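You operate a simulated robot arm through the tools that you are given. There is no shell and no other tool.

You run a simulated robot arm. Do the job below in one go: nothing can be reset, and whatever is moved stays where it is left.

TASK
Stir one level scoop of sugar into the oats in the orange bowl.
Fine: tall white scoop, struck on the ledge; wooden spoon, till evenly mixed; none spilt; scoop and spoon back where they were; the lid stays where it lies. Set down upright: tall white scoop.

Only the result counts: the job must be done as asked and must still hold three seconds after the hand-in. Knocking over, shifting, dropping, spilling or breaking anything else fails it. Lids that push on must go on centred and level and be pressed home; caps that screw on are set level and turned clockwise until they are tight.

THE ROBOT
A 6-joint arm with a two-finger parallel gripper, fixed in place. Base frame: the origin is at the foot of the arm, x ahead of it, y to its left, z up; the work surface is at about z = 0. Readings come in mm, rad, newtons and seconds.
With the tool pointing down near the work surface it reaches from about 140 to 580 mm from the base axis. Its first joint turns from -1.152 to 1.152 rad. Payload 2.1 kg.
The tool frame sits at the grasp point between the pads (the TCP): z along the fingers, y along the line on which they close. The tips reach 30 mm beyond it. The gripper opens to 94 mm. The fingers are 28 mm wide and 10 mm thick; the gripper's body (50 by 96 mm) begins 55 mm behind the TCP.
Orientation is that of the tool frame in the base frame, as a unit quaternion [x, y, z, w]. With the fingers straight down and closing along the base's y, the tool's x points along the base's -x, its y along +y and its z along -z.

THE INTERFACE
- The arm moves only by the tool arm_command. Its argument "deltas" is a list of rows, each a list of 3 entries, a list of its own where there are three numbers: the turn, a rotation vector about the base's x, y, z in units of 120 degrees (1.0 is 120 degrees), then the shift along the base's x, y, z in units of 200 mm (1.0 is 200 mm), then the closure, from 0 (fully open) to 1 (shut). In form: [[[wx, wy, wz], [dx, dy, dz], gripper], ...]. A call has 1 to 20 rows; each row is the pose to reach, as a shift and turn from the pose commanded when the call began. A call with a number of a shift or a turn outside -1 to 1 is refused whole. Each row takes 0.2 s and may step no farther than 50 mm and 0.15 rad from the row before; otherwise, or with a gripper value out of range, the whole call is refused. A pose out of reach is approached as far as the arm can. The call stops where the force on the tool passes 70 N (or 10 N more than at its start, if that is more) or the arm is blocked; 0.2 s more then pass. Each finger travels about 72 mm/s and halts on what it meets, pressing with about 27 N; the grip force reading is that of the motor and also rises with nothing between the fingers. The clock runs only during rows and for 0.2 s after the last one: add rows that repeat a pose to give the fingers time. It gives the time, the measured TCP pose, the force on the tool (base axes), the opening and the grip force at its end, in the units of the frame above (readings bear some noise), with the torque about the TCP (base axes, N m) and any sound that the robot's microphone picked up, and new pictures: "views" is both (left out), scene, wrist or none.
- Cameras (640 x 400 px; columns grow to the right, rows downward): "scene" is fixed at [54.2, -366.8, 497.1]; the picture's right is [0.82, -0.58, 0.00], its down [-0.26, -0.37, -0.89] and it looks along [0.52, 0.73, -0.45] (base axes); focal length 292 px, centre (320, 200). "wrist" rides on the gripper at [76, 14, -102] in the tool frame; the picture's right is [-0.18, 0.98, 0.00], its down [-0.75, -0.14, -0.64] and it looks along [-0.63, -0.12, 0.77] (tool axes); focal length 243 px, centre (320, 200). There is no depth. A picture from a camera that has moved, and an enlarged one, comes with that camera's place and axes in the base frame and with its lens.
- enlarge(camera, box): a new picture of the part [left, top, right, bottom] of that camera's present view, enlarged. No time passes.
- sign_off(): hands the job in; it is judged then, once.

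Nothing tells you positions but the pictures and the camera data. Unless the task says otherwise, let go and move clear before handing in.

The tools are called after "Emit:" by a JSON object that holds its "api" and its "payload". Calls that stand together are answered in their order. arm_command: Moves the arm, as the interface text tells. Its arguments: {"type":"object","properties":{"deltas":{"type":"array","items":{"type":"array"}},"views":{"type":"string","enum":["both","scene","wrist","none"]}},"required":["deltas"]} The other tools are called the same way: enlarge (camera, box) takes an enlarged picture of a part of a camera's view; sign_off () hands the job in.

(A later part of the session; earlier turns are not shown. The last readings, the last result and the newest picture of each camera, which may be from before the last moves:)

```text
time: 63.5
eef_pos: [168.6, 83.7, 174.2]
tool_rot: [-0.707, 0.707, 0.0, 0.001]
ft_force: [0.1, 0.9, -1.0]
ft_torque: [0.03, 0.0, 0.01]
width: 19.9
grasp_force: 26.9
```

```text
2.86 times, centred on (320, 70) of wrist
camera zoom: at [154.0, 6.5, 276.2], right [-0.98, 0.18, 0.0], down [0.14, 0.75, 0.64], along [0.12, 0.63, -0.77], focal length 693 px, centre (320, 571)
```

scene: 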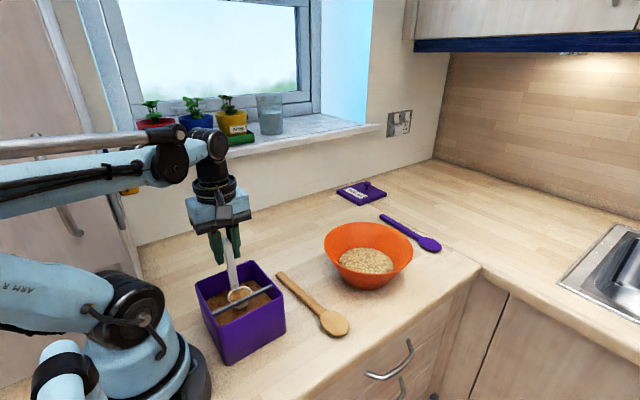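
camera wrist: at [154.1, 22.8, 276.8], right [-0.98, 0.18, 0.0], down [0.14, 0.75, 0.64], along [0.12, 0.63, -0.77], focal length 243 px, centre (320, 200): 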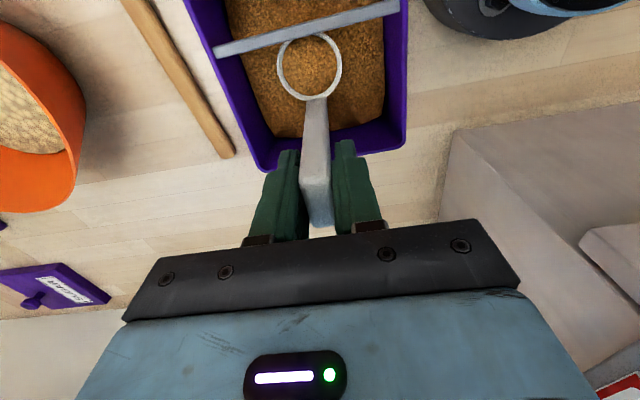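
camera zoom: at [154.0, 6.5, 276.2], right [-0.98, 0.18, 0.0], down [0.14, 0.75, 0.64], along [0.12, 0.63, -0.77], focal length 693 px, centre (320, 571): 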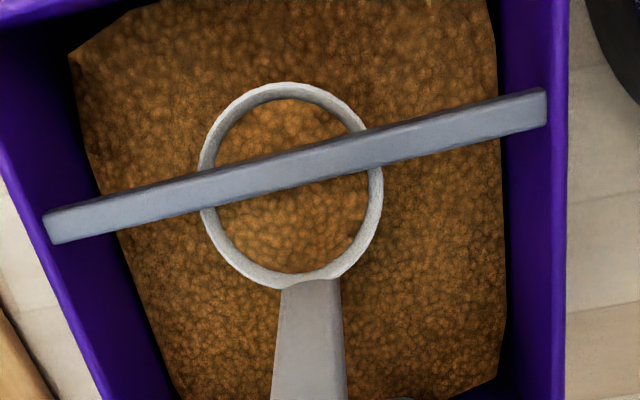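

The front part is being levelled and the force is negligible, so I'll continue the sweep.

Emit:
{"api": "arm_command", "payload": {"deltas": [[[0, 0, 0], [0, -0.02, 0], 1], [[0, 0, 0], [0, -0.035, 0], 1], [[0, 0, 0], [0, -0.05, 0], 1], [[0, 0, 0], [0, -0.05, 0], 1]], "views": "none"}}

Emit:
{"api": "enlarge", "payload": {"camera": "scene", "box": [220, 275, 280, 320]}}

Emit:
{"api": "enlarge", "payload": {"camera": "wrist", "box": [230, 0, 410, 140]}}

```text
time: 64.5
eef_pos: [168.8, 73.3, 174.3]
tool_rot: [0.707, -0.707, 0.001, -0.001]
ft_force: [0.6, 0.1, -0.8]
ft_torque: [0.04, 0.02, 0.01]
width: 19.7
grasp_force: 27.3
```

```text
8.89 times, centred on (250, 298) of scene
camera zoom: at [54.2, -366.8, 497.1], right [0.82, -0.58, 0.0], down [-0.26, -0.37, -0.89], along [0.52, 0.73, -0.45], focal length 2593 px, centre (942, -667)
```

zoom: 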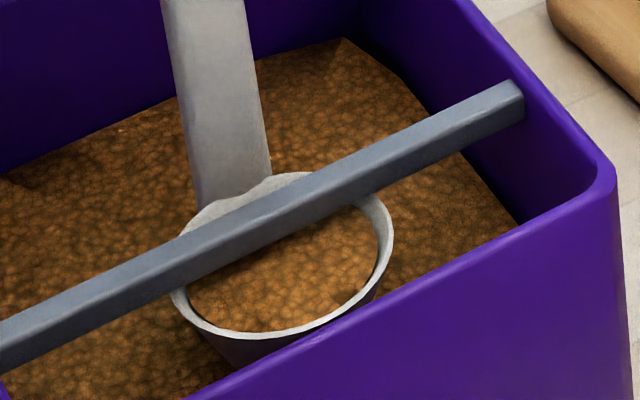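

```text
2.86 times, centred on (320, 70) of wrist
camera zoom: at [154.6, -3.6, 276.6], right [-0.98, 0.18, 0.0], down [0.14, 0.75, 0.64], along [0.12, 0.63, -0.77], focal length 693 px, centre (320, 571)
```

zoom: 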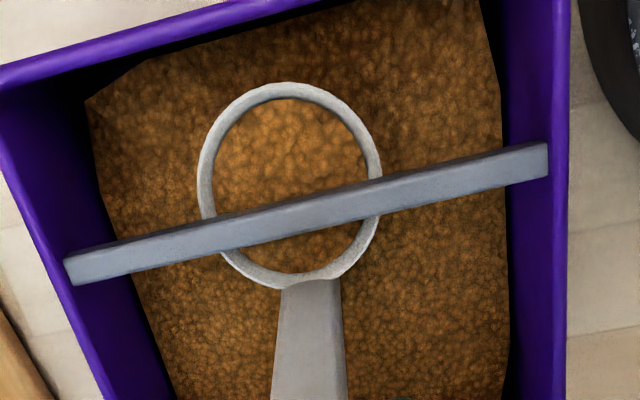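

Emit:
{"api": "arm_command", "payload": {"deltas": [[[0, 0, 0], [0, -0.015, 0], 1], [[0, 0, 0], [0, -0.03, 0], 1], [[0, 0, 0], [0, -0.04, 0], 1], [[0, 0, 0], [0, -0.04, 0], 1]], "views": "none"}}

Emit:
{"api": "enlarge", "payload": {"camera": "scene", "box": [220, 275, 280, 320]}}

Emit:
{"api": "enlarge", "payload": {"camera": "wrist", "box": [230, 0, 410, 140]}}

```text
time: 65.5
eef_pos: [169.3, 65.8, 174.6]
tool_rot: [-0.707, 0.707, 0.001, 0.001]
ft_force: [-0.3, 1.4, -0.6]
ft_torque: [0.04, -0.02, -0.02]
width: 19.9
grasp_force: 26.6
```

```text
8.89 times, centred on (250, 298) of scene
camera zoom: at [54.2, -366.8, 497.1], right [0.82, -0.58, 0.0], down [-0.26, -0.37, -0.89], along [0.52, 0.73, -0.45], focal length 2593 px, centre (942, -667)
```

zoom: 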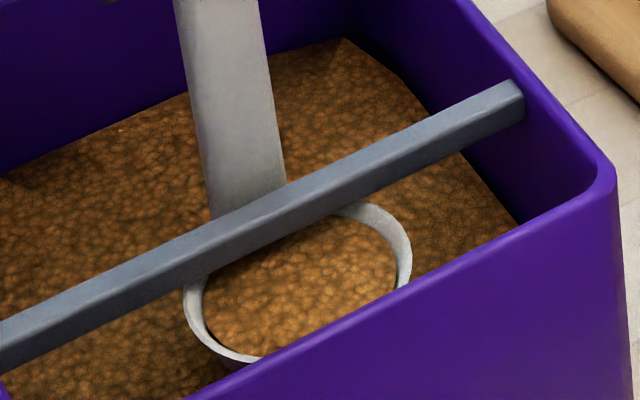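

```text
2.86 times, centred on (320, 70) of wrist
camera zoom: at [155.0, -11.7, 276.7], right [-0.98, 0.18, 0.0], down [0.14, 0.75, 0.64], along [0.12, 0.63, -0.77], focal length 693 px, centre (320, 571)
```

zoom: 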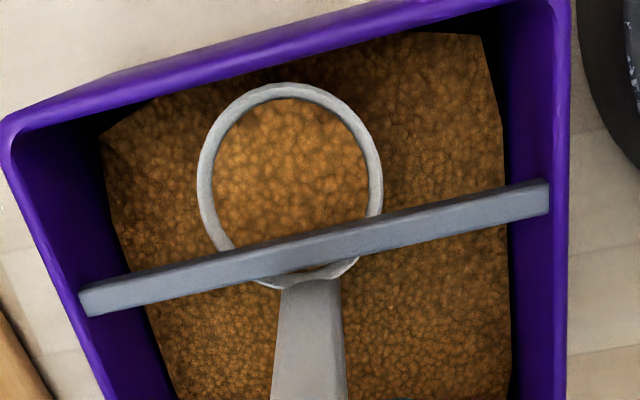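

Emit:
{"api": "arm_command", "payload": {"deltas": [[[0, 0, 0], [0, -0.012, 0], 1], [[0, 0, 0], [0, -0.012, 0], 1], [[0, 0, 0], [0, -0.012, -0.02], 1], [[0, 0, 0], [0, 0.04, -0.02], 1], [[0, 0, 0], [0, 0.09, -0.02], 1], [[0, 0, 0], [0, 0.14, -0.02], 1], [[0, 0, 0], [0, 0.19, -0.02], 1], [[0, 0, 0], [0, 0.24, -0.02], 1], [[0, 0, 0], [0, 0.28, -0.02], 1], [[0, 0, 0], [0, 0.28, -0.02], 1]]}}

Emit:
{"api": "enlarge", "payload": {"camera": "scene", "box": [210, 255, 270, 300]}}

Emit:
{"api": "enlarge", "payload": {"camera": "wrist", "box": [250, 10, 370, 100]}}

```text
time: 67.7
eef_pos: [167.7, 121.1, 169.3]
tool_rot: [0.707, -0.707, 0.0, -0.001]
ft_force: [-0.3, 0.0, 0.0]
ft_torque: [0.03, -0.01, 0.02]
width: 19.6
grasp_force: 26.6
camera wrist: at [155.0, 44.6, 272.5], right [-0.98, 0.18, 0.0], down [0.14, 0.75, 0.64], along [0.12, 0.63, -0.77], focal length 243 px, centre (320, 200)
```

scene: 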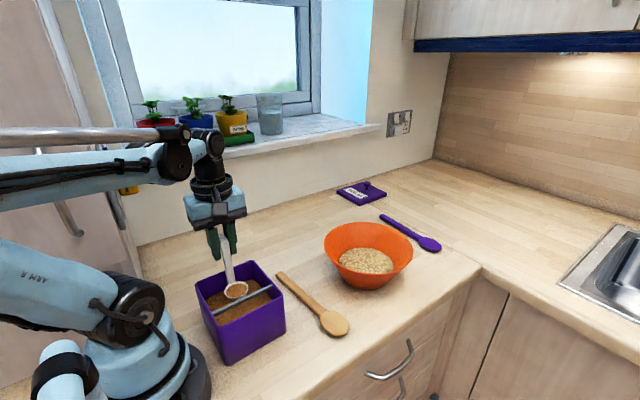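
wrist: 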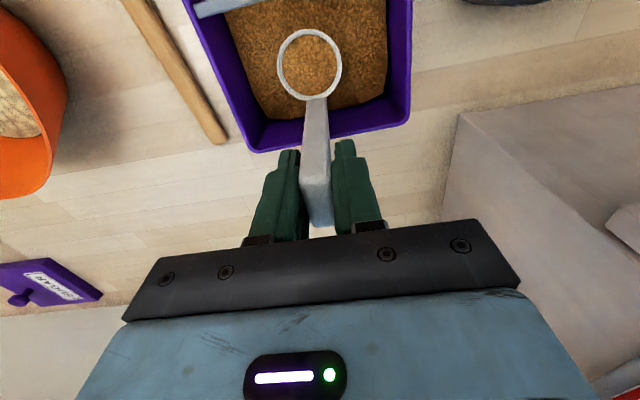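

```text
8.89 times, centred on (240, 278) of scene
camera zoom: at [54.2, -366.8, 497.1], right [0.82, -0.58, 0.0], down [-0.26, -0.37, -0.89], along [0.52, 0.73, -0.45], focal length 2593 px, centre (1031, -489)
```

zoom: 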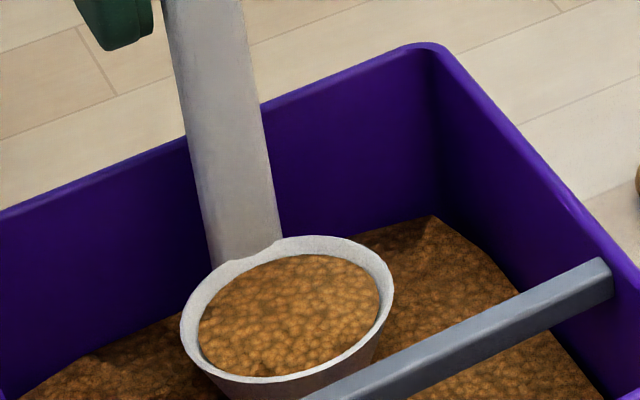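

```text
4.44 times, centred on (310, 55) of wrist
camera zoom: at [155.0, 44.6, 272.5], right [-0.98, 0.18, 0.0], down [0.14, 0.75, 0.64], along [0.12, 0.63, -0.77], focal length 1078 px, centre (364, 844)
```

zoom: 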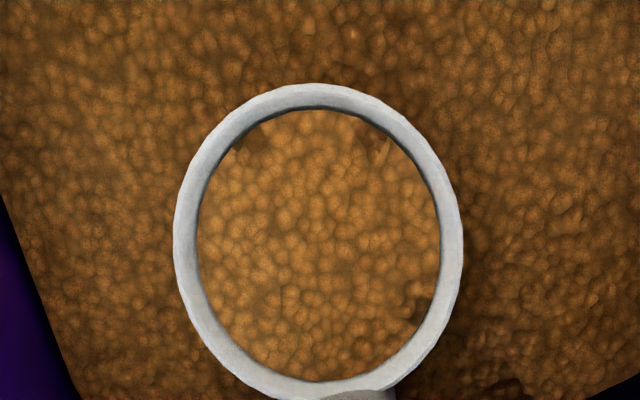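

The cup is now struck level. I'll raise it clear of the box, then carry it smoothly toward the bowl while yawing the hand so it's ready to pour.

Emit:
{"api": "arm_command", "payload": {"deltas": [[[0, 0, 0], [0, 0, 0.04], 1], [[0, 0, 0], [0, 0, 0.11], 1], [[0, 0, 0], [0, 0, 0.19], 1], [[0, 0, 0], [0, 0, 0.27], 1], [[0, 0, 0], [0, 0, 0.35], 1], [[0, 0, 0], [0, 0, 0.41], 1], [[0, 0, 0], [0, 0, 0.44], 1], [[0, 0, 0], [0, 0, 0.44], 1]]}}

Emit:
{"api": "enlarge", "payload": {"camera": "scene", "box": [190, 200, 290, 290]}}

Emit:
{"api": "enlarge", "payload": {"camera": "scene", "box": [310, 200, 440, 300]}}

```text
time: 69.5
eef_pos: [169.4, 121.8, 257.4]
tool_rot: [0.708, -0.706, 0.0, -0.001]
ft_force: [0.2, 0.1, -0.3]
ft_torque: [-0.02, -0.02, 0.02]
width: 19.9
grasp_force: 27.1
camera wrist: at [155.1, 44.4, 361.0], right [-0.98, 0.18, 0.0], down [0.14, 0.75, 0.64], along [0.12, 0.63, -0.77], focal length 243 px, centre (320, 200)
```

scene: 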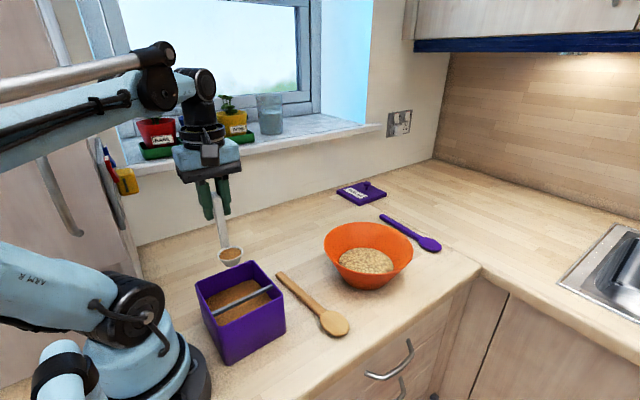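
wrist: 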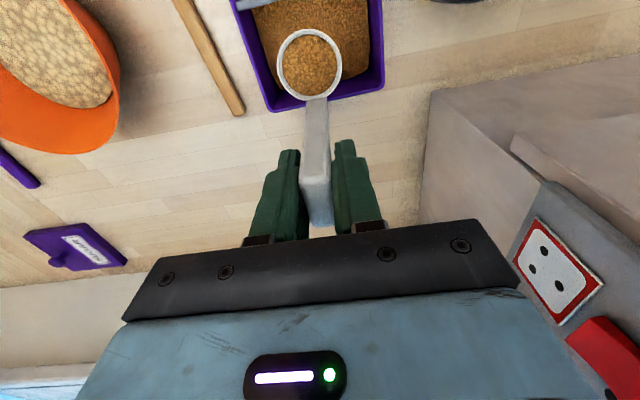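

```text
4.44 times, centred on (240, 245) of scene
camera zoom: at [54.2, -366.8, 497.1], right [0.82, -0.58, 0.0], down [-0.26, -0.37, -0.89], along [0.52, 0.73, -0.45], focal length 1297 px, centre (676, 0)
```

zoom: 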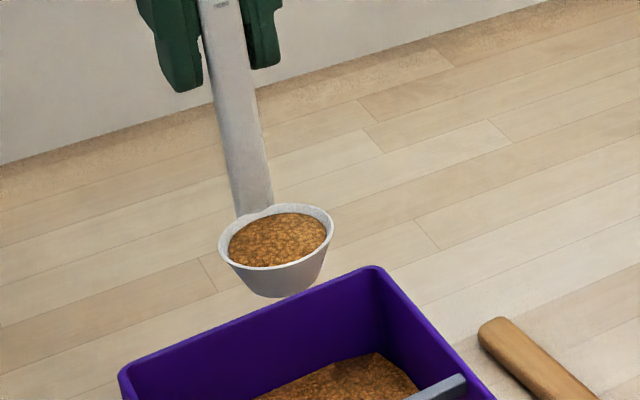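

```text
4.00 times, centred on (375, 250) of scene
camera zoom: at [54.2, -366.8, 497.1], right [0.82, -0.58, 0.0], down [-0.26, -0.37, -0.89], along [0.52, 0.73, -0.45], focal length 1167 px, centre (100, 0)
```

zoom: 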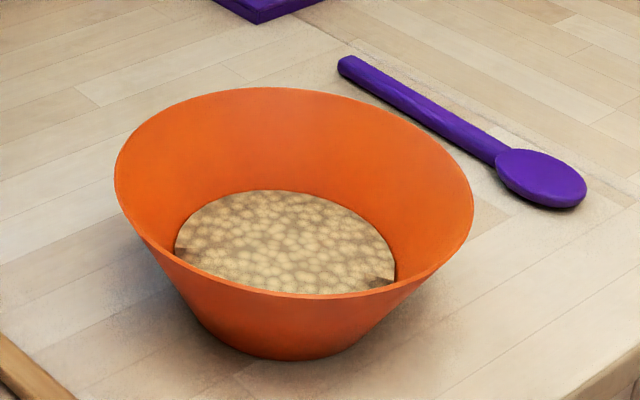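

Emit:
{"api": "arm_command", "payload": {"deltas": [[[0, 0, -0.03], [0.05, -0.015, 0.01], 1], [[0, 0, -0.07], [0.13, -0.035, 0.02], 1], [[0, 0, -0.11], [0.23, -0.06, 0.03], 1], [[0, 0, -0.15], [0.33, -0.09, 0.04], 1], [[0, 0, -0.19], [0.43, -0.12, 0.05], 1], [[0, 0, -0.23], [0.53, -0.145, 0.05], 1], [[0, 0, -0.27], [0.63, -0.17, 0.05], 1], [[0, 0, -0.31], [0.73, -0.195, 0.05], 1], [[0, 0, -0.35], [0.81, -0.22, 0.05], 1], [[0, 0, -0.375], [0.855, -0.235, 0.05], 1], [[0, 0, -0.375], [0.855, -0.235, 0.05], 1]]}}

Emit:
{"api": "enlarge", "payload": {"camera": "wrist", "box": [190, 0, 450, 180]}}

```text
time: 71.9
eef_pos: [339.9, 74.2, 268.4]
tool_rot: [-0.382, 0.924, -0.001, 0.001]
ft_force: [-0.2, 0.0, -0.2]
ft_torque: [-0.01, -0.01, 0.01]
width: 19.9
grasp_force: 26.9
camera wrist: at [276.0, 30.0, 371.1], right [-0.56, 0.83, 0.0], down [0.63, 0.43, 0.64], along [0.53, 0.36, -0.77], focal length 243 px, centre (320, 200)
```

scene: 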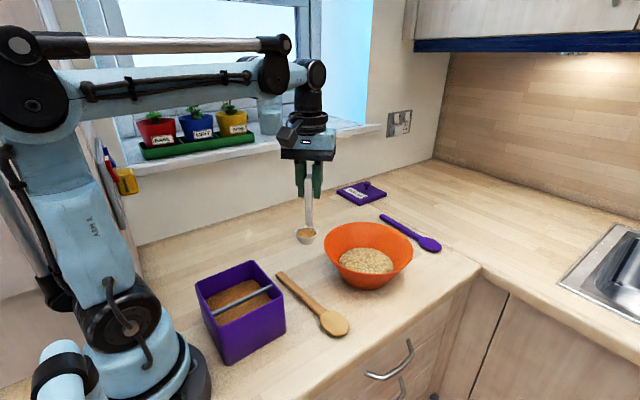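
wrist: 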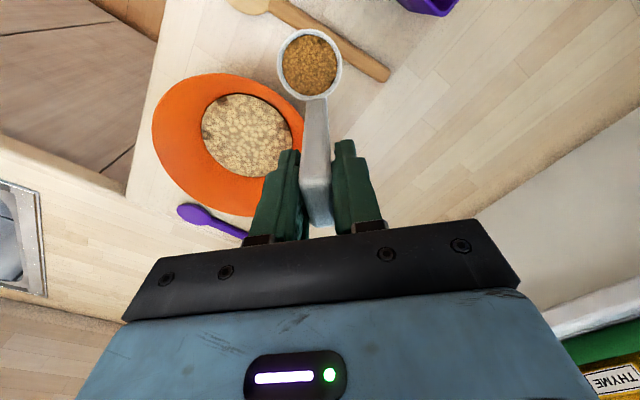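

```text
2.22 times, centred on (320, 90) of wrist
camera zoom: at [276.0, 30.0, 371.1], right [-0.56, 0.83, 0.0], down [0.63, 0.43, 0.64], along [0.53, 0.36, -0.77], focal length 539 px, centre (320, 444)
```

zoom: 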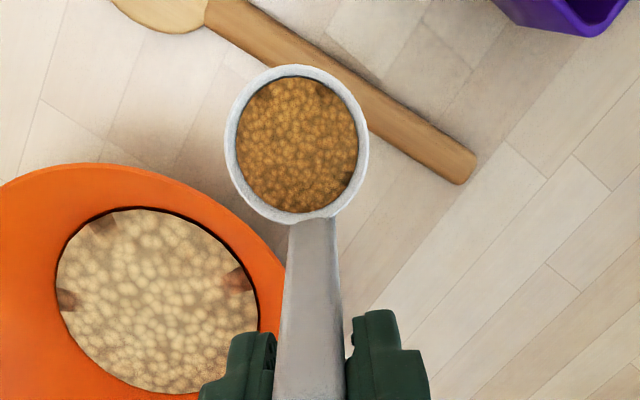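

The bowl's centre is confirmed near (469, 28), so I'll continue the carry to put the cup over it.

Emit:
{"api": "arm_command", "payload": {"deltas": [[[0, 0, -0.03], [0.05, -0.015, 0], 1], [[0, 0, -0.07], [0.13, -0.035, 0], 1], [[0, 0, -0.11], [0.23, -0.06, 0], 1], [[0, 0, -0.15], [0.33, -0.09, 0], 1], [[0, 0, -0.19], [0.43, -0.12, 0], 1], [[0, 0, -0.23], [0.53, -0.145, 0], 1], [[0, 0, -0.27], [0.63, -0.17, 0], 1], [[0, 0, -0.31], [0.73, -0.195, 0], 1], [[0, 0, -0.35], [0.81, -0.22, 0], 1], [[0, 0, -0.375], [0.855, -0.23, 0], 1], [[0, 0, -0.375], [0.855, -0.23, 0], 1]]}}

Emit:
{"api": "enlarge", "payload": {"camera": "wrist", "box": [190, 0, 450, 180]}}

Emit:
{"api": "enlarge", "payload": {"camera": "scene", "box": [310, 130, 450, 300]}}

```text
time: 74.3
eef_pos: [511.3, 27.8, 269.5]
tool_rot: [0.0, 1.0, -0.001, 0.001]
ft_force: [-0.1, 0.4, -0.5]
ft_torque: [0.03, 0.02, -0.03]
width: 19.9
grasp_force: 27.2
camera wrist: at [434.9, 41.5, 370.7], right [0.18, 0.98, 0.0], down [0.75, -0.14, 0.64], along [0.63, -0.12, -0.77], focal length 243 px, centre (320, 200)
```

scene: 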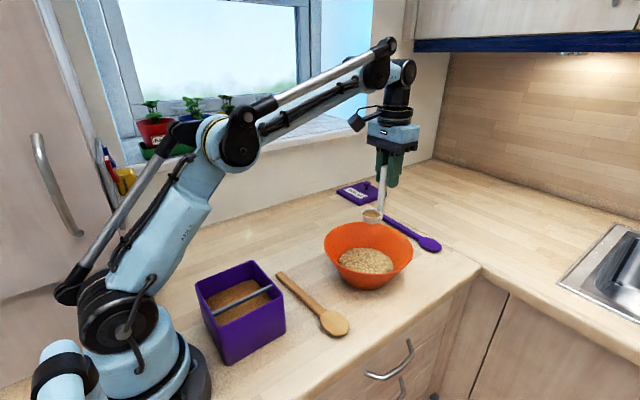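
wrist: 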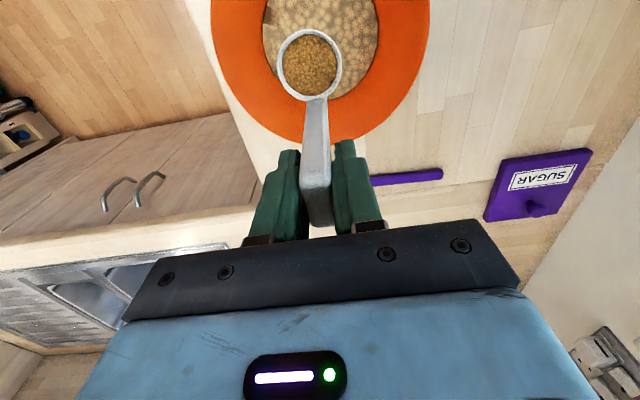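

```text
2.22 times, centred on (320, 90) of wrist
camera zoom: at [434.9, 41.5, 370.7], right [0.18, 0.98, 0.0], down [0.75, -0.14, 0.64], along [0.63, -0.12, -0.77], focal length 539 px, centre (320, 444)
```

zoom: 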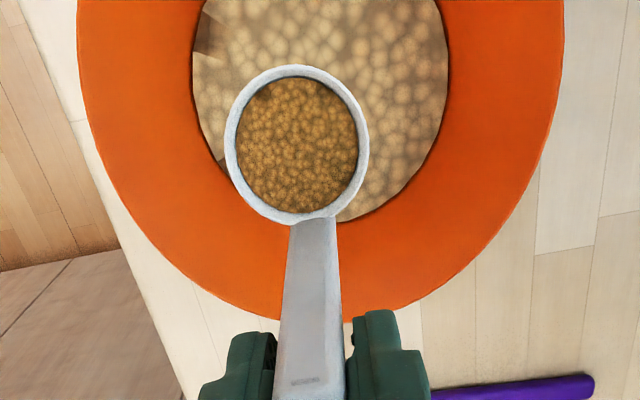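

```text
2.35 times, centred on (380, 215) of scene
camera zoom: at [54.2, -366.8, 497.1], right [0.82, -0.58, 0.0], down [-0.26, -0.37, -0.89], along [0.52, 0.73, -0.45], focal length 686 px, centre (179, 165)
```

zoom: 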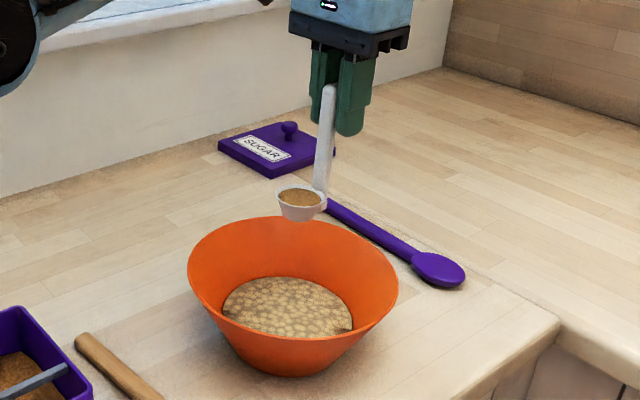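

The cup is centred over the oats. I'll tilt it gradually with the hand swinging back toward the base and the cup held above the middle of the bowl, stopping partway to check.

Emit:
{"api": "arm_command", "payload": {"deltas": [[[0, -0.0683, 0], [-0.064, 0, 0.054], 1], [[0, -0.1367, 0], [-0.131, 0, 0.097], 1], [[0, -0.205, 0], [-0.2, 0, 0.132], 1], [[0, -0.2733, 0], [-0.27, 0, 0.157], 1], [[0, -0.3417, 0], [-0.337, 0, 0.172], 1], [[0, -0.3417, 0], [-0.337, 0, 0.172], 1]]}}

Emit:
{"api": "enlarge", "payload": {"camera": "scene", "box": [310, 130, 450, 300]}}

```text
time: 75.7
eef_pos: [444.1, 28.3, 301.7]
tool_rot: [0.0, 0.936, 0.0, 0.352]
ft_force: [0.3, -0.2, -0.4]
ft_torque: [0.04, -0.01, -0.01]
width: 19.6
grasp_force: 27.3
camera wrist: at [318.6, 42.4, 329.1], right [0.14, 0.98, 0.12], down [0.14, -0.14, 0.98], along [0.98, -0.12, -0.16], focal length 243 px, centre (320, 200)
```

scene: 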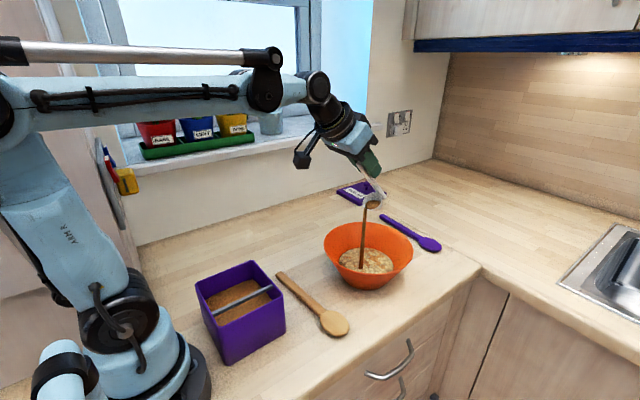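
wrist: 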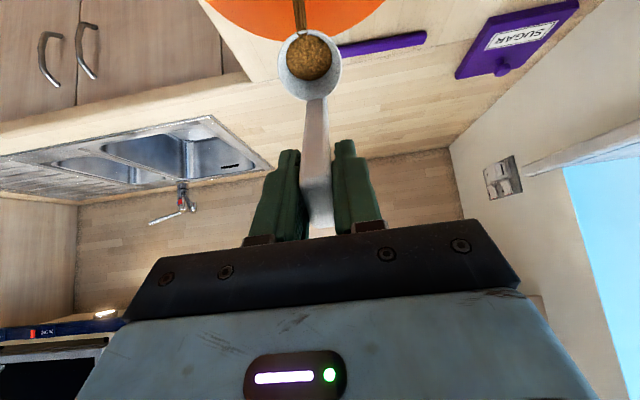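

```text
2.35 times, centred on (380, 215) of scene
camera zoom: at [54.2, -366.8, 497.1], right [0.82, -0.58, 0.0], down [-0.26, -0.37, -0.89], along [0.52, 0.73, -0.45], focal length 686 px, centre (179, 165)
```

zoom: 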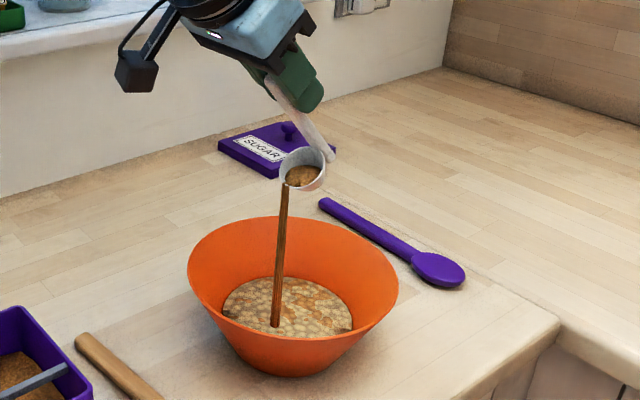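

Sugar is pouring in a clean stream into the middle of the bowl. I'll continue tilting to empty the cup.

Emit:
{"api": "arm_command", "payload": {"deltas": [[[0, -0.0683, 0], [-0.066, 0, 0.0045], 1], [[0, -0.1367, 0], [-0.127, 0, 0.001], 1], [[0, -0.1367, 0], [-0.127, 0, 0.001], 1], [[0, -0.205, 0], [-0.183, 0, -0.012], 1], [[0, -0.205, 0], [-0.183, 0, -0.012], 1], [[0, -0.2733, 0], [-0.232, 0, -0.032], 1], [[0, -0.2733, 0], [-0.232, 0, -0.032], 1], [[0, -0.3417, 0], [-0.275, 0, -0.058], 1], [[0, -0.41, 0], [-0.308, 0, -0.089], 1], [[0, -0.41, 0], [-0.308, 0, -0.089], 1]]}}

Emit:
{"api": "enlarge", "payload": {"camera": "scene", "box": [310, 130, 450, 300]}}

```text
time: 77.9
eef_pos: [382.3, 30.4, 283.4]
tool_rot: [-0.001, 0.705, 0.0, 0.709]
ft_force: [-0.3, -0.5, -1.0]
ft_torque: [-0.02, 0.04, -0.01]
width: 19.6
grasp_force: 27.0
camera wrist: at [279.6, 42.4, 207.5], right [0.0, 0.98, 0.18], down [-0.65, -0.14, 0.75], along [0.76, -0.12, 0.64], focal length 243 px, centre (320, 200)
```

scene: 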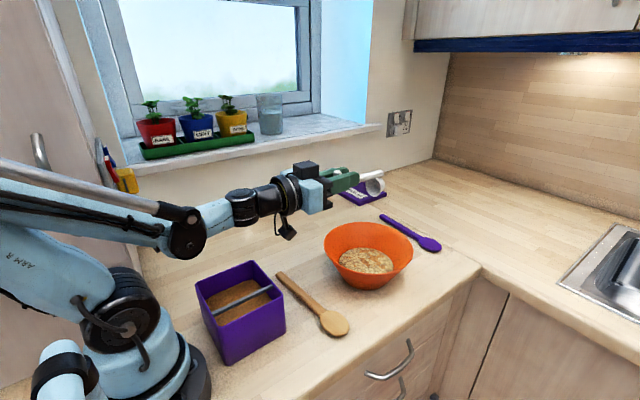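
wrist: 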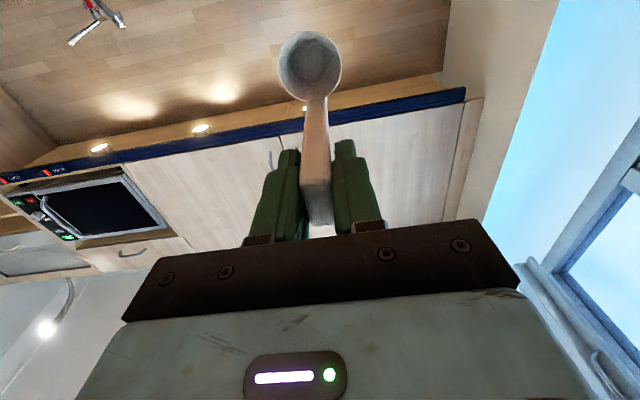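

```text
2.35 times, centred on (380, 215) of scene
camera zoom: at [54.2, -366.8, 497.1], right [0.82, -0.58, 0.0], down [-0.26, -0.37, -0.89], along [0.52, 0.73, -0.45], focal length 686 px, centre (179, 165)
```

zoom: 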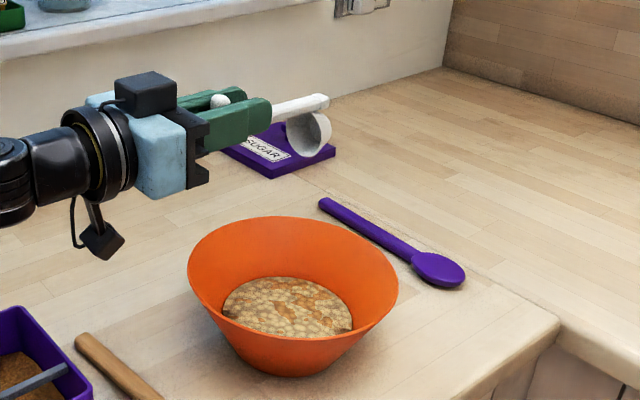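

Emit:
{"api": "enlarge", "payload": {"camera": "wrist", "box": [265, 15, 355, 115]}}

Emit:
{"api": "enlarge", "payload": {"camera": "scene", "box": [315, 215, 425, 300]}}

```text
4.00 times, centred on (310, 65) of wrist
camera zoom: at [279.6, 42.4, 207.5], right [0.0, 0.98, 0.18], down [-0.65, -0.14, 0.75], along [0.76, -0.12, 0.64], focal length 970 px, centre (360, 740)
```

zoom: 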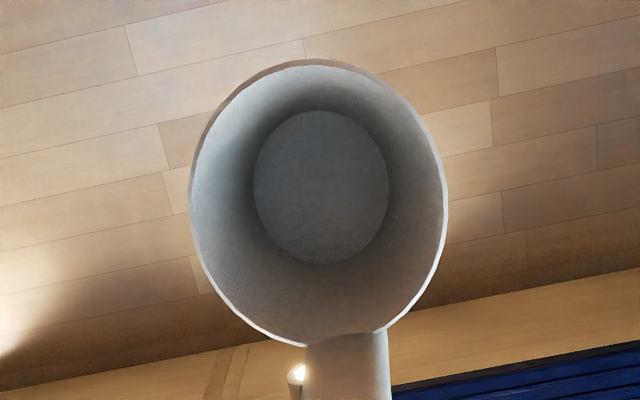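

```text
4.71 times, centred on (370, 258) of scene
camera zoom: at [54.2, -366.8, 497.1], right [0.82, -0.58, 0.0], down [-0.26, -0.37, -0.89], along [0.52, 0.73, -0.45], focal length 1373 px, centre (85, -71)
```

zoom: 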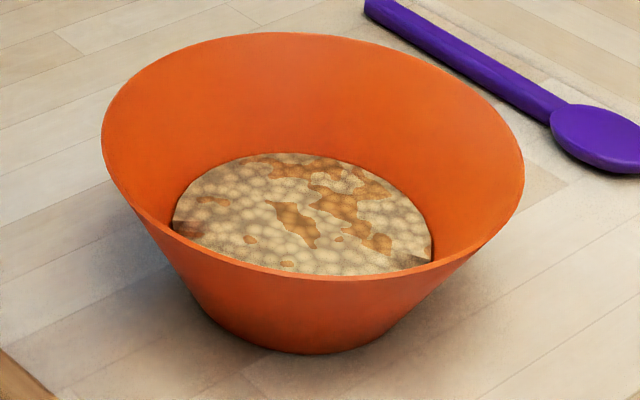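

The cup is empty. I'll turn the scoop upright again, then take it back to its home spot.

Emit:
{"api": "arm_command", "payload": {"deltas": [[[0, 0.0683, 0], [0, 0, 0], 1], [[0, 0.1367, 0], [0, 0, 0], 1], [[0, 0.205, 0], [0, 0, 0], 1], [[0, 0.2733, 0], [0, 0, 0], 1], [[0, 0.3417, 0], [0, 0, 0], 1], [[0, 0.41, 0], [0, 0, 0], 1], [[0, 0.4783, 0], [0, 0, 0], 1], [[0, 0.5467, 0], [0, 0, 0], 1], [[0, 0.615, 0], [0, 0, 0], 1], [[0, 0.6833, 0], [0, 0, 0], 1], [[0, 0.7517, 0], [0, 0, 0], 1], [[0, 0.7517, 0], [0, 0, 0], 1]], "views": "scene"}}

Emit:
{"api": "arm_command", "payload": {"deltas": [[[0, 0, 0.03], [-0.05, 0.04, 0], 1], [[0, 0, 0.08], [-0.14, 0.11, -0.02], 1], [[0, 0, 0.13], [-0.23, 0.19, -0.04], 1], [[0, 0, 0.18], [-0.32, 0.27, -0.06], 1], [[0, 0, 0.23], [-0.41, 0.35, -0.08], 1], [[0, 0, 0.28], [-0.5, 0.43, -0.1], 1], [[0, 0, 0.33], [-0.57, 0.48, -0.12], 1], [[0, 0, 0.375], [-0.6, 0.5, -0.12], 1], [[0, 0, 0.375], [-0.6, 0.5, -0.12], 1]], "views": "both"}}

```text
time: 80.5
eef_pos: [382.4, 27.1, 284.6]
tool_rot: [0.0, 1.0, -0.001, 0.0]
ft_force: [-0.1, 0.4, -0.8]
ft_torque: [-0.02, 0.0, 0.01]
width: 19.8
grasp_force: 27.0
```

scene: 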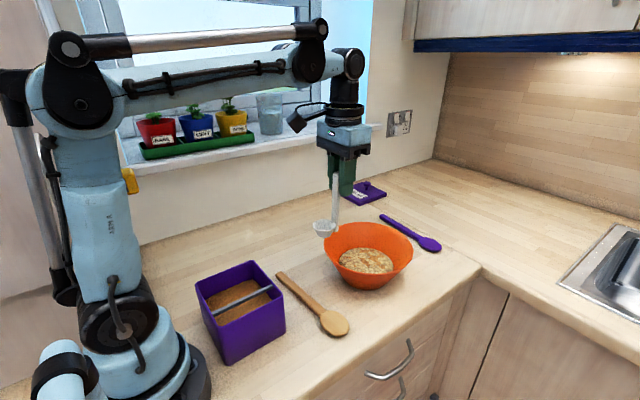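

```text
time: 82.5
eef_pos: [260.4, 128.7, 259.7]
tool_rot: [-0.384, 0.923, -0.001, 0.002]
ft_force: [0.3, 0.3, 0.1]
ft_torque: [-0.01, 0.01, 0.01]
width: 19.7
grasp_force: 27.4
camera wrist: at [198.0, 83.9, 362.4], right [-0.57, 0.82, 0.0], down [0.63, 0.43, 0.64], along [0.53, 0.36, -0.77], focal length 243 px, centre (320, 200)
```

scene: 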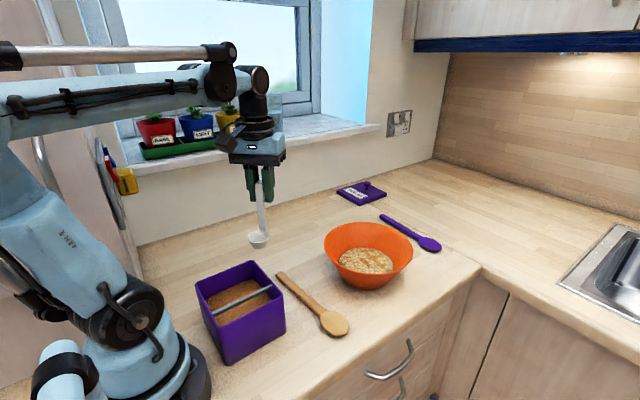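
wrist: 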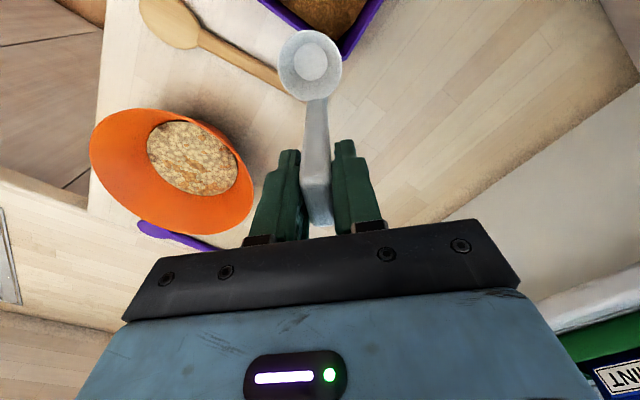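

Emit:
{"api": "arm_command", "payload": {"deltas": [[[0, 0, 0.03], [-0.05, 0.04, 0], 1], [[0, 0, 0.08], [-0.13, 0.11, 0], 1], [[0, 0, 0.13], [-0.21, 0.19, 0], 1], [[0, 0, 0.18], [-0.3, 0.27, 0], 1], [[0, 0, 0.23], [-0.39, 0.35, 0], 1], [[0, 0, 0.28], [-0.47, 0.43, 0], 1], [[0, 0, 0.33], [-0.55, 0.48, 0], 1], [[0, 0, 0.376], [-0.5975, 0.511, 0], 1], [[0, 0, 0.376], [-0.5975, 0.511, -0.2], 1], [[0, 0, 0.376], [-0.5975, 0.511, -0.4], 1], [[0, 0, 0.376], [-0.5975, 0.511, -0.55], 1], [[0, 0, 0.376], [-0.5975, 0.511, -0.65], 1], [[0, 0, 0.376], [-0.5975, 0.511, -0.65], 1]]}}

Emit:
{"api": "enlarge", "payload": {"camera": "scene", "box": [140, 200, 300, 310]}}

Emit:
{"api": "enlarge", "payload": {"camera": "wrist", "box": [202, 0, 418, 135]}}

```text
time: 85.3
eef_pos: [143.2, 230.8, 132.0]
tool_rot: [0.707, -0.707, 0.0, -0.001]
ft_force: [1.7, -0.1, -0.8]
ft_torque: [0.02, -0.02, 0.04]
width: 19.6
grasp_force: 26.7
camera wrist: at [129.6, 153.6, 234.6], right [-0.98, 0.18, 0.0], down [0.14, 0.75, 0.64], along [0.12, 0.63, -0.77], focal length 243 px, centre (320, 200)
```

scene: 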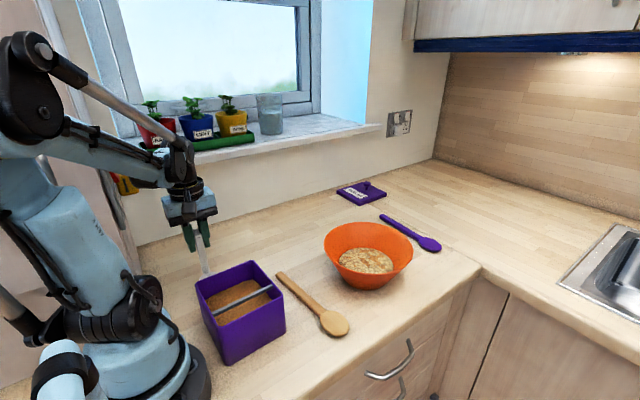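
wrist: 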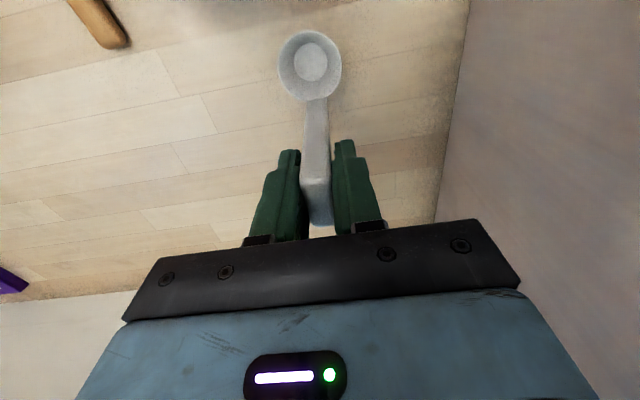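

```text
3.64 times, centred on (220, 255) of scene
camera zoom: at [54.2, -366.8, 497.1], right [0.82, -0.58, 0.0], down [-0.26, -0.37, -0.89], along [0.52, 0.73, -0.45], focal length 1061 px, centre (684, 0)
```

zoom: 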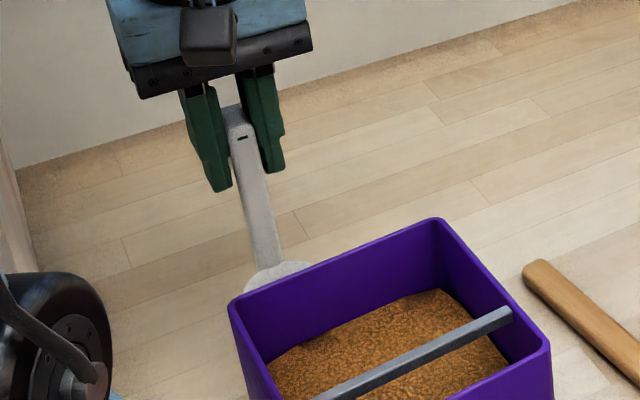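

```text
2.96 times, centred on (310, 68) of wrist
camera zoom: at [129.6, 153.6, 234.6], right [-0.98, 0.18, 0.0], down [0.14, 0.75, 0.64], along [0.12, 0.63, -0.77], focal length 719 px, centre (350, 593)
```

zoom: 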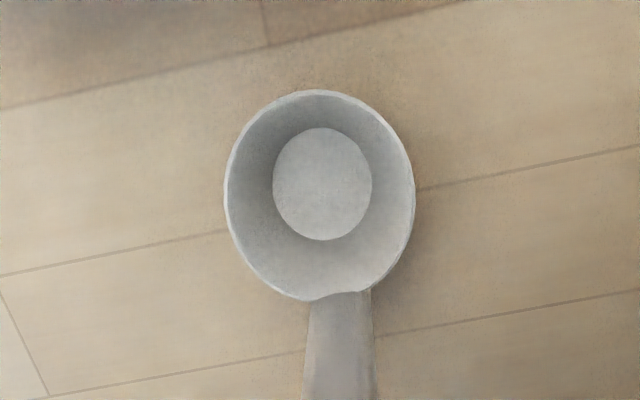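

Emit:
{"api": "arm_command", "payload": {"deltas": [[[0, 0, 0], [0, 0, -0.04], 1], [[0, 0, 0], [0, 0, -0.075], 1], [[0, 0, 0], [0, 0, -0.075], 1]], "views": "none"}}

Emit:
{"api": "arm_command", "payload": {"deltas": [[[0, 0, 0], [0, 0, 0], 1]], "views": "none"}}

Emit:
{"api": "arm_command", "payload": {"deltas": [[[0, 0, 0], [0, 0, 0], 1]], "views": "none"}}

```text
time: 86.1
eef_pos: [143.2, 231.7, 116.6]
tool_rot: [0.708, -0.707, 0.001, -0.001]
ft_force: [0.8, 0.3, -0.7]
ft_torque: [0.02, -0.04, -0.01]
width: 19.7
grasp_force: 26.9
```

```text
time: 86.5
eef_pos: [143.5, 230.1, 115.5]
tool_rot: [0.708, -0.706, 0.0, -0.002]
ft_force: [-0.1, 0.0, -1.0]
ft_torque: [0.03, 0.02, 0.03]
width: 20.0
grasp_force: 27.2
```

```text
time: 86.9
eef_pos: [142.2, 231.2, 115.1]
tool_rot: [-0.707, 0.707, 0.001, 0.002]
ft_force: [0.2, 0.4, -0.4]
ft_torque: [0.02, 0.02, 0.0]
width: 19.9
grasp_force: 27.3
```

Emit:
{"api": "arm_command", "payload": {"deltas": [[[0, 0, 0], [-0.013, 0.0015, 0], 1], [[0, 0, 0], [-0.013, 0.0015, -0.012], 1], [[0, 0, 0], [-0.013, 0.0015, -0.018], 1], [[0, 0, 0], [-0.013, 0.0015, -0.018], 1]]}}

Emit:
{"api": "enlarge", "payload": {"camera": "wrist", "box": [202, 0, 418, 135]}}

Emit:
{"api": "enlarge", "payload": {"camera": "scene", "box": [170, 220, 270, 300]}}

```text
time: 87.9
eef_pos: [139.7, 230.7, 112.1]
tool_rot: [0.708, -0.707, 0.0, -0.001]
ft_force: [0.3, -0.1, 2.0]
ft_torque: [-0.1, 0.03, 0.01]
width: 19.9
grasp_force: 27.2
camera wrist: at [125.9, 154.0, 214.5], right [-0.98, 0.18, 0.0], down [0.14, 0.75, 0.64], along [0.12, 0.63, -0.77], focal length 243 px, centre (320, 200)
```

scene: 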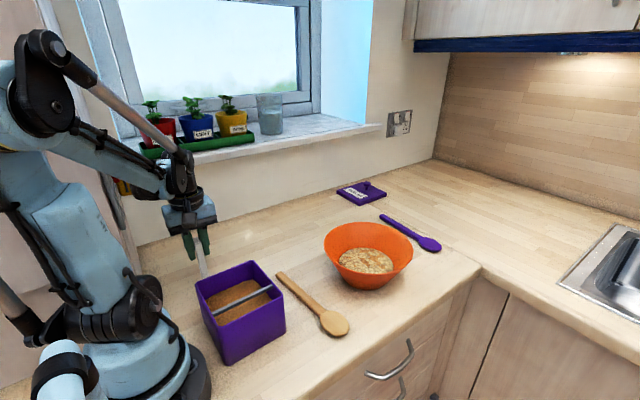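
wrist: 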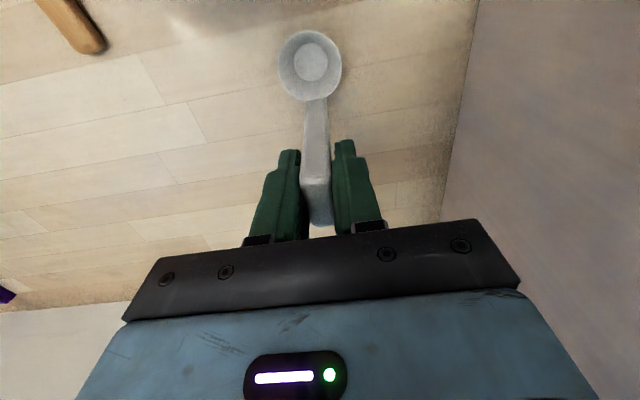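

```text
2.96 times, centred on (310, 68) of wrist
camera zoom: at [125.9, 154.0, 214.5], right [-0.98, 0.18, 0.0], down [0.14, 0.75, 0.64], along [0.12, 0.63, -0.77], focal length 719 px, centre (350, 593)
```

zoom: 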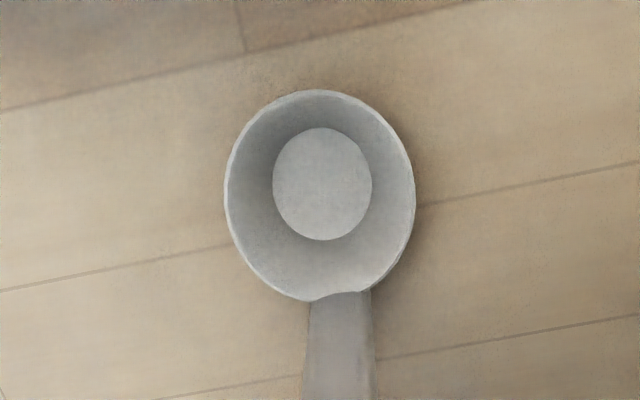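

```text
5.00 times, centred on (220, 260) of scene
camera zoom: at [54.2, -366.8, 497.1], right [0.82, -0.58, 0.0], down [-0.26, -0.37, -0.89], along [0.52, 0.73, -0.45], focal length 1459 px, centre (820, -100)
```

zoom: 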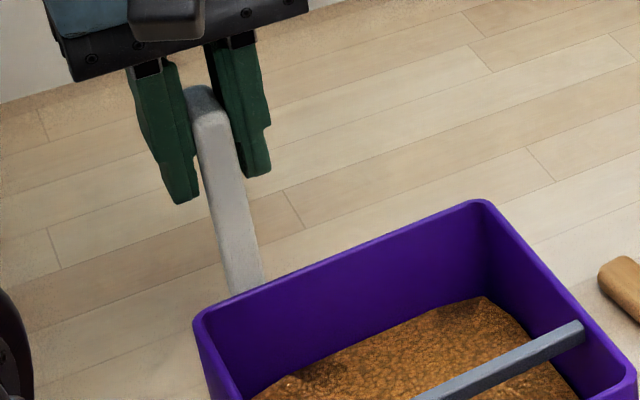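

The base has touched down (2 N), so I'll open the fingers and rise straight up to the original viewpoint to compare the placement.

Emit:
{"api": "arm_command", "payload": {"deltas": [[[0, 0, 0], [0, 0, 0], 0.75], [[0, 0, 0], [0, 0, 0], 0.5], [[0, 0, 0], [0, 0, 0], 0.2], [[0, 0, 0], [0, 0, 0], 0], [[0, 0, 0], [0, 0, 0.2], 0], [[0, 0, 0], [0, 0, 0.4], 0], [[0, 0, 0], [0, 0, 0.6], 0], [[0, 0, 0], [0, -0.016, 0.75], 0], [[0, 0, 0], [0, -0.016, 0.75], 0]]}}

Emit:
{"api": "enlarge", "payload": {"camera": "wrist", "box": [260, 5, 370, 135]}}

Emit:
{"api": "enlarge", "payload": {"camera": "scene", "box": [175, 225, 295, 300]}}

```text
time: 89.9
eef_pos: [139.8, 226.9, 261.6]
tool_rot: [0.708, -0.707, 0.0, -0.001]
ft_force: [0.8, -0.7, 0.5]
ft_torque: [0.0, -0.01, 0.0]
width: 94.0
grasp_force: 0.0
camera wrist: at [124.9, 150.1, 364.5], right [-0.98, 0.18, 0.0], down [0.14, 0.75, 0.64], along [0.12, 0.63, -0.77], focal length 243 px, centre (320, 200)
```

scene: 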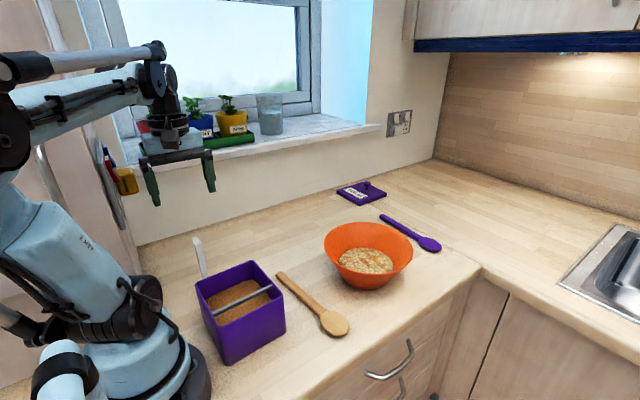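
wrist: 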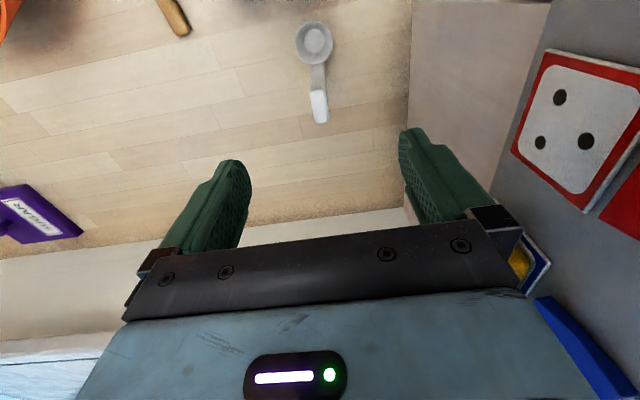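

```text
3.08 times, centred on (315, 70) of wrist
camera zoom: at [124.9, 150.1, 364.5], right [-0.98, 0.18, 0.0], down [0.14, 0.75, 0.64], along [0.12, 0.63, -0.77], focal length 746 px, centre (335, 600)
```

zoom: 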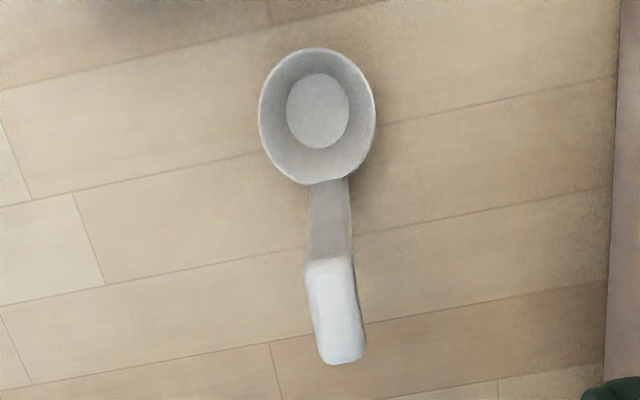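

```text
5.33 times, centred on (235, 262) of scene
camera zoom: at [54.2, -366.8, 497.1], right [0.82, -0.58, 0.0], down [-0.26, -0.37, -0.89], along [0.52, 0.73, -0.45], focal length 1556 px, centre (773, -133)
```

zoom: 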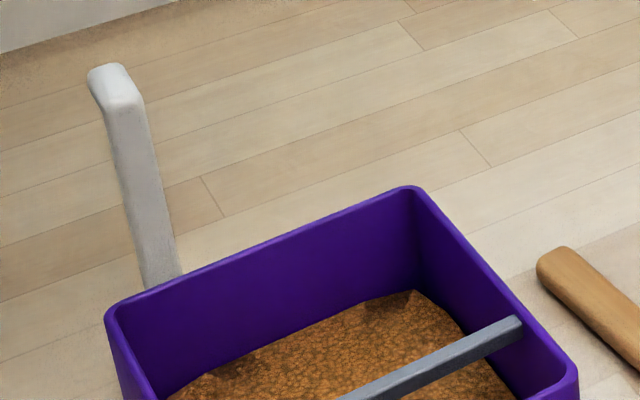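

The scoop stands upright within about 2 mm of its original place. Next I'll slide the sugar box back about 10 mm by pushing its front wall gently from the -y side with closed fingers.

Emit:
{"api": "arm_command", "payload": {"deltas": [[[0, 0, 0], [0.02, -0.2, 0], 0.5], [[0, 0, 0], [0.05, -0.4, 0], 1], [[0, 0, 0], [0.09, -0.6, 0], 1], [[0, 0, 0], [0.12, -0.8, 0], 1], [[0, 0, 0], [0.14, -1.0, 0], 1]], "views": "none"}}

Emit:
{"api": "arm_command", "payload": {"deltas": [[[0, 0, 0], [0, -0.2, 0], 1], [[0, 0, 0], [0, -0.36, 0], 1], [[0, 0, 0], [0, -0.36, -0.2], 1], [[0, 0, 0], [0, -0.36, -0.4], 1], [[0, 0, 0], [0, -0.36, -0.4], 1]]}}

```text
time: 91.1
eef_pos: [168.2, 26.5, 260.0]
tool_rot: [0.708, -0.706, -0.001, -0.001]
ft_force: [-0.7, -0.2, -0.5]
ft_torque: [0.01, 0.02, 0.02]
width: 0.0
grasp_force: 26.9
```

```text
time: 92.3
eef_pos: [168.1, -45.9, 180.9]
tool_rot: [0.708, -0.706, 0.0, -0.001]
ft_force: [-0.2, -0.2, 0.3]
ft_torque: [0.0, -0.01, -0.01]
width: 0.0
grasp_force: 27.5
camera wrist: at [154.2, -122.4, 284.0], right [-0.98, 0.18, 0.0], down [0.14, 0.75, 0.64], along [0.12, 0.63, -0.77], focal length 243 px, centre (320, 200)
```

scene: 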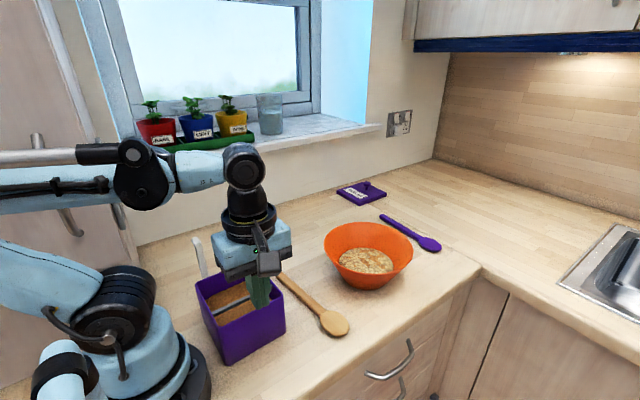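
wrist: 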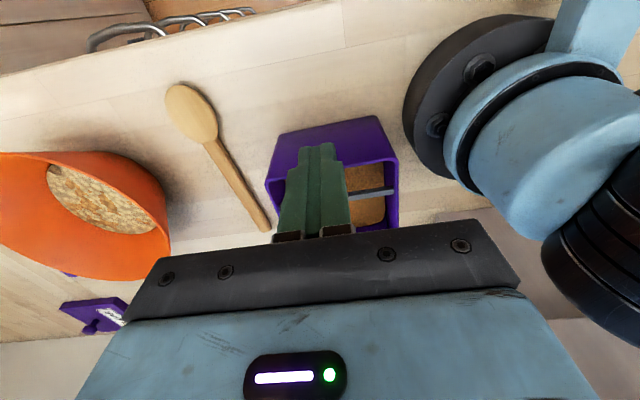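

Emit:
{"api": "arm_command", "payload": {"deltas": [[[0, 0, 0], [0, 0, -0.2], 1], [[0, 0, 0], [0, 0, -0.4], 1], [[0, 0, 0], [0, 0, -0.52], 1], [[0, 0, 0], [0, 0.05, -0.52], 1], [[0, 0, 0], [0, 0.1, -0.52], 1], [[0, 0, 0], [0, 0.13, -0.52], 1], [[0, 0, 0], [0, 0.13, -0.52], 1]]}}

Emit:
{"api": "enlarge", "payload": {"camera": "scene", "box": [170, 220, 370, 370]}}

```text
time: 93.9
eef_pos: [168.9, -19.3, 77.8]
tool_rot: [0.708, -0.706, 0.001, 0.0]
ft_force: [-0.4, -2.9, -0.5]
ft_torque: [0.02, 0.02, -0.02]
width: 0.0
grasp_force: 26.8
camera wrist: at [153.9, -95.7, 180.5], right [-0.98, 0.18, 0.0], down [0.14, 0.75, 0.64], along [0.12, 0.63, -0.77], focal length 243 px, centre (320, 200)
```

scene: 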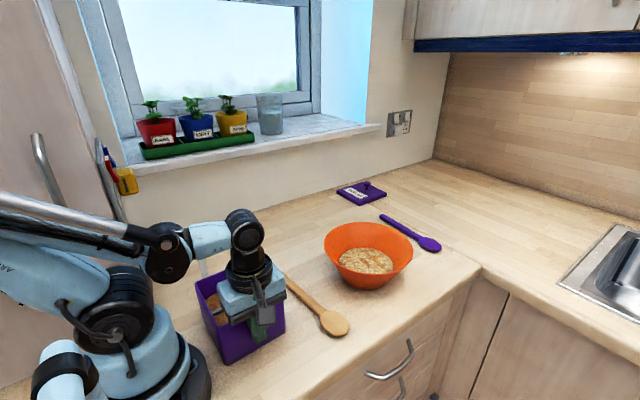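
wrist: 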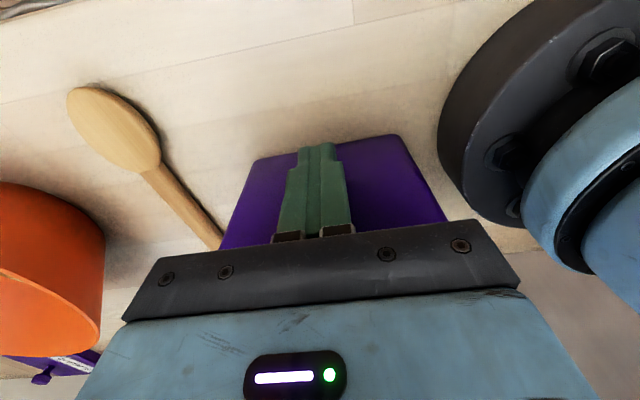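

```text
2.67 times, centred on (270, 295) of scene
camera zoom: at [54.2, -366.8, 497.1], right [0.82, -0.58, 0.0], down [-0.26, -0.37, -0.89], along [0.52, 0.73, -0.45], focal length 778 px, centre (453, -53)
```

zoom: 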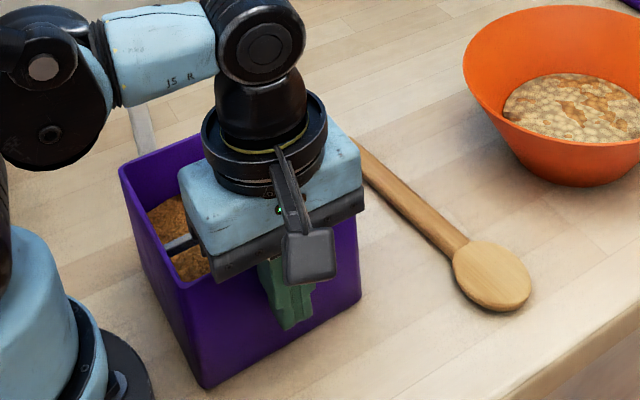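

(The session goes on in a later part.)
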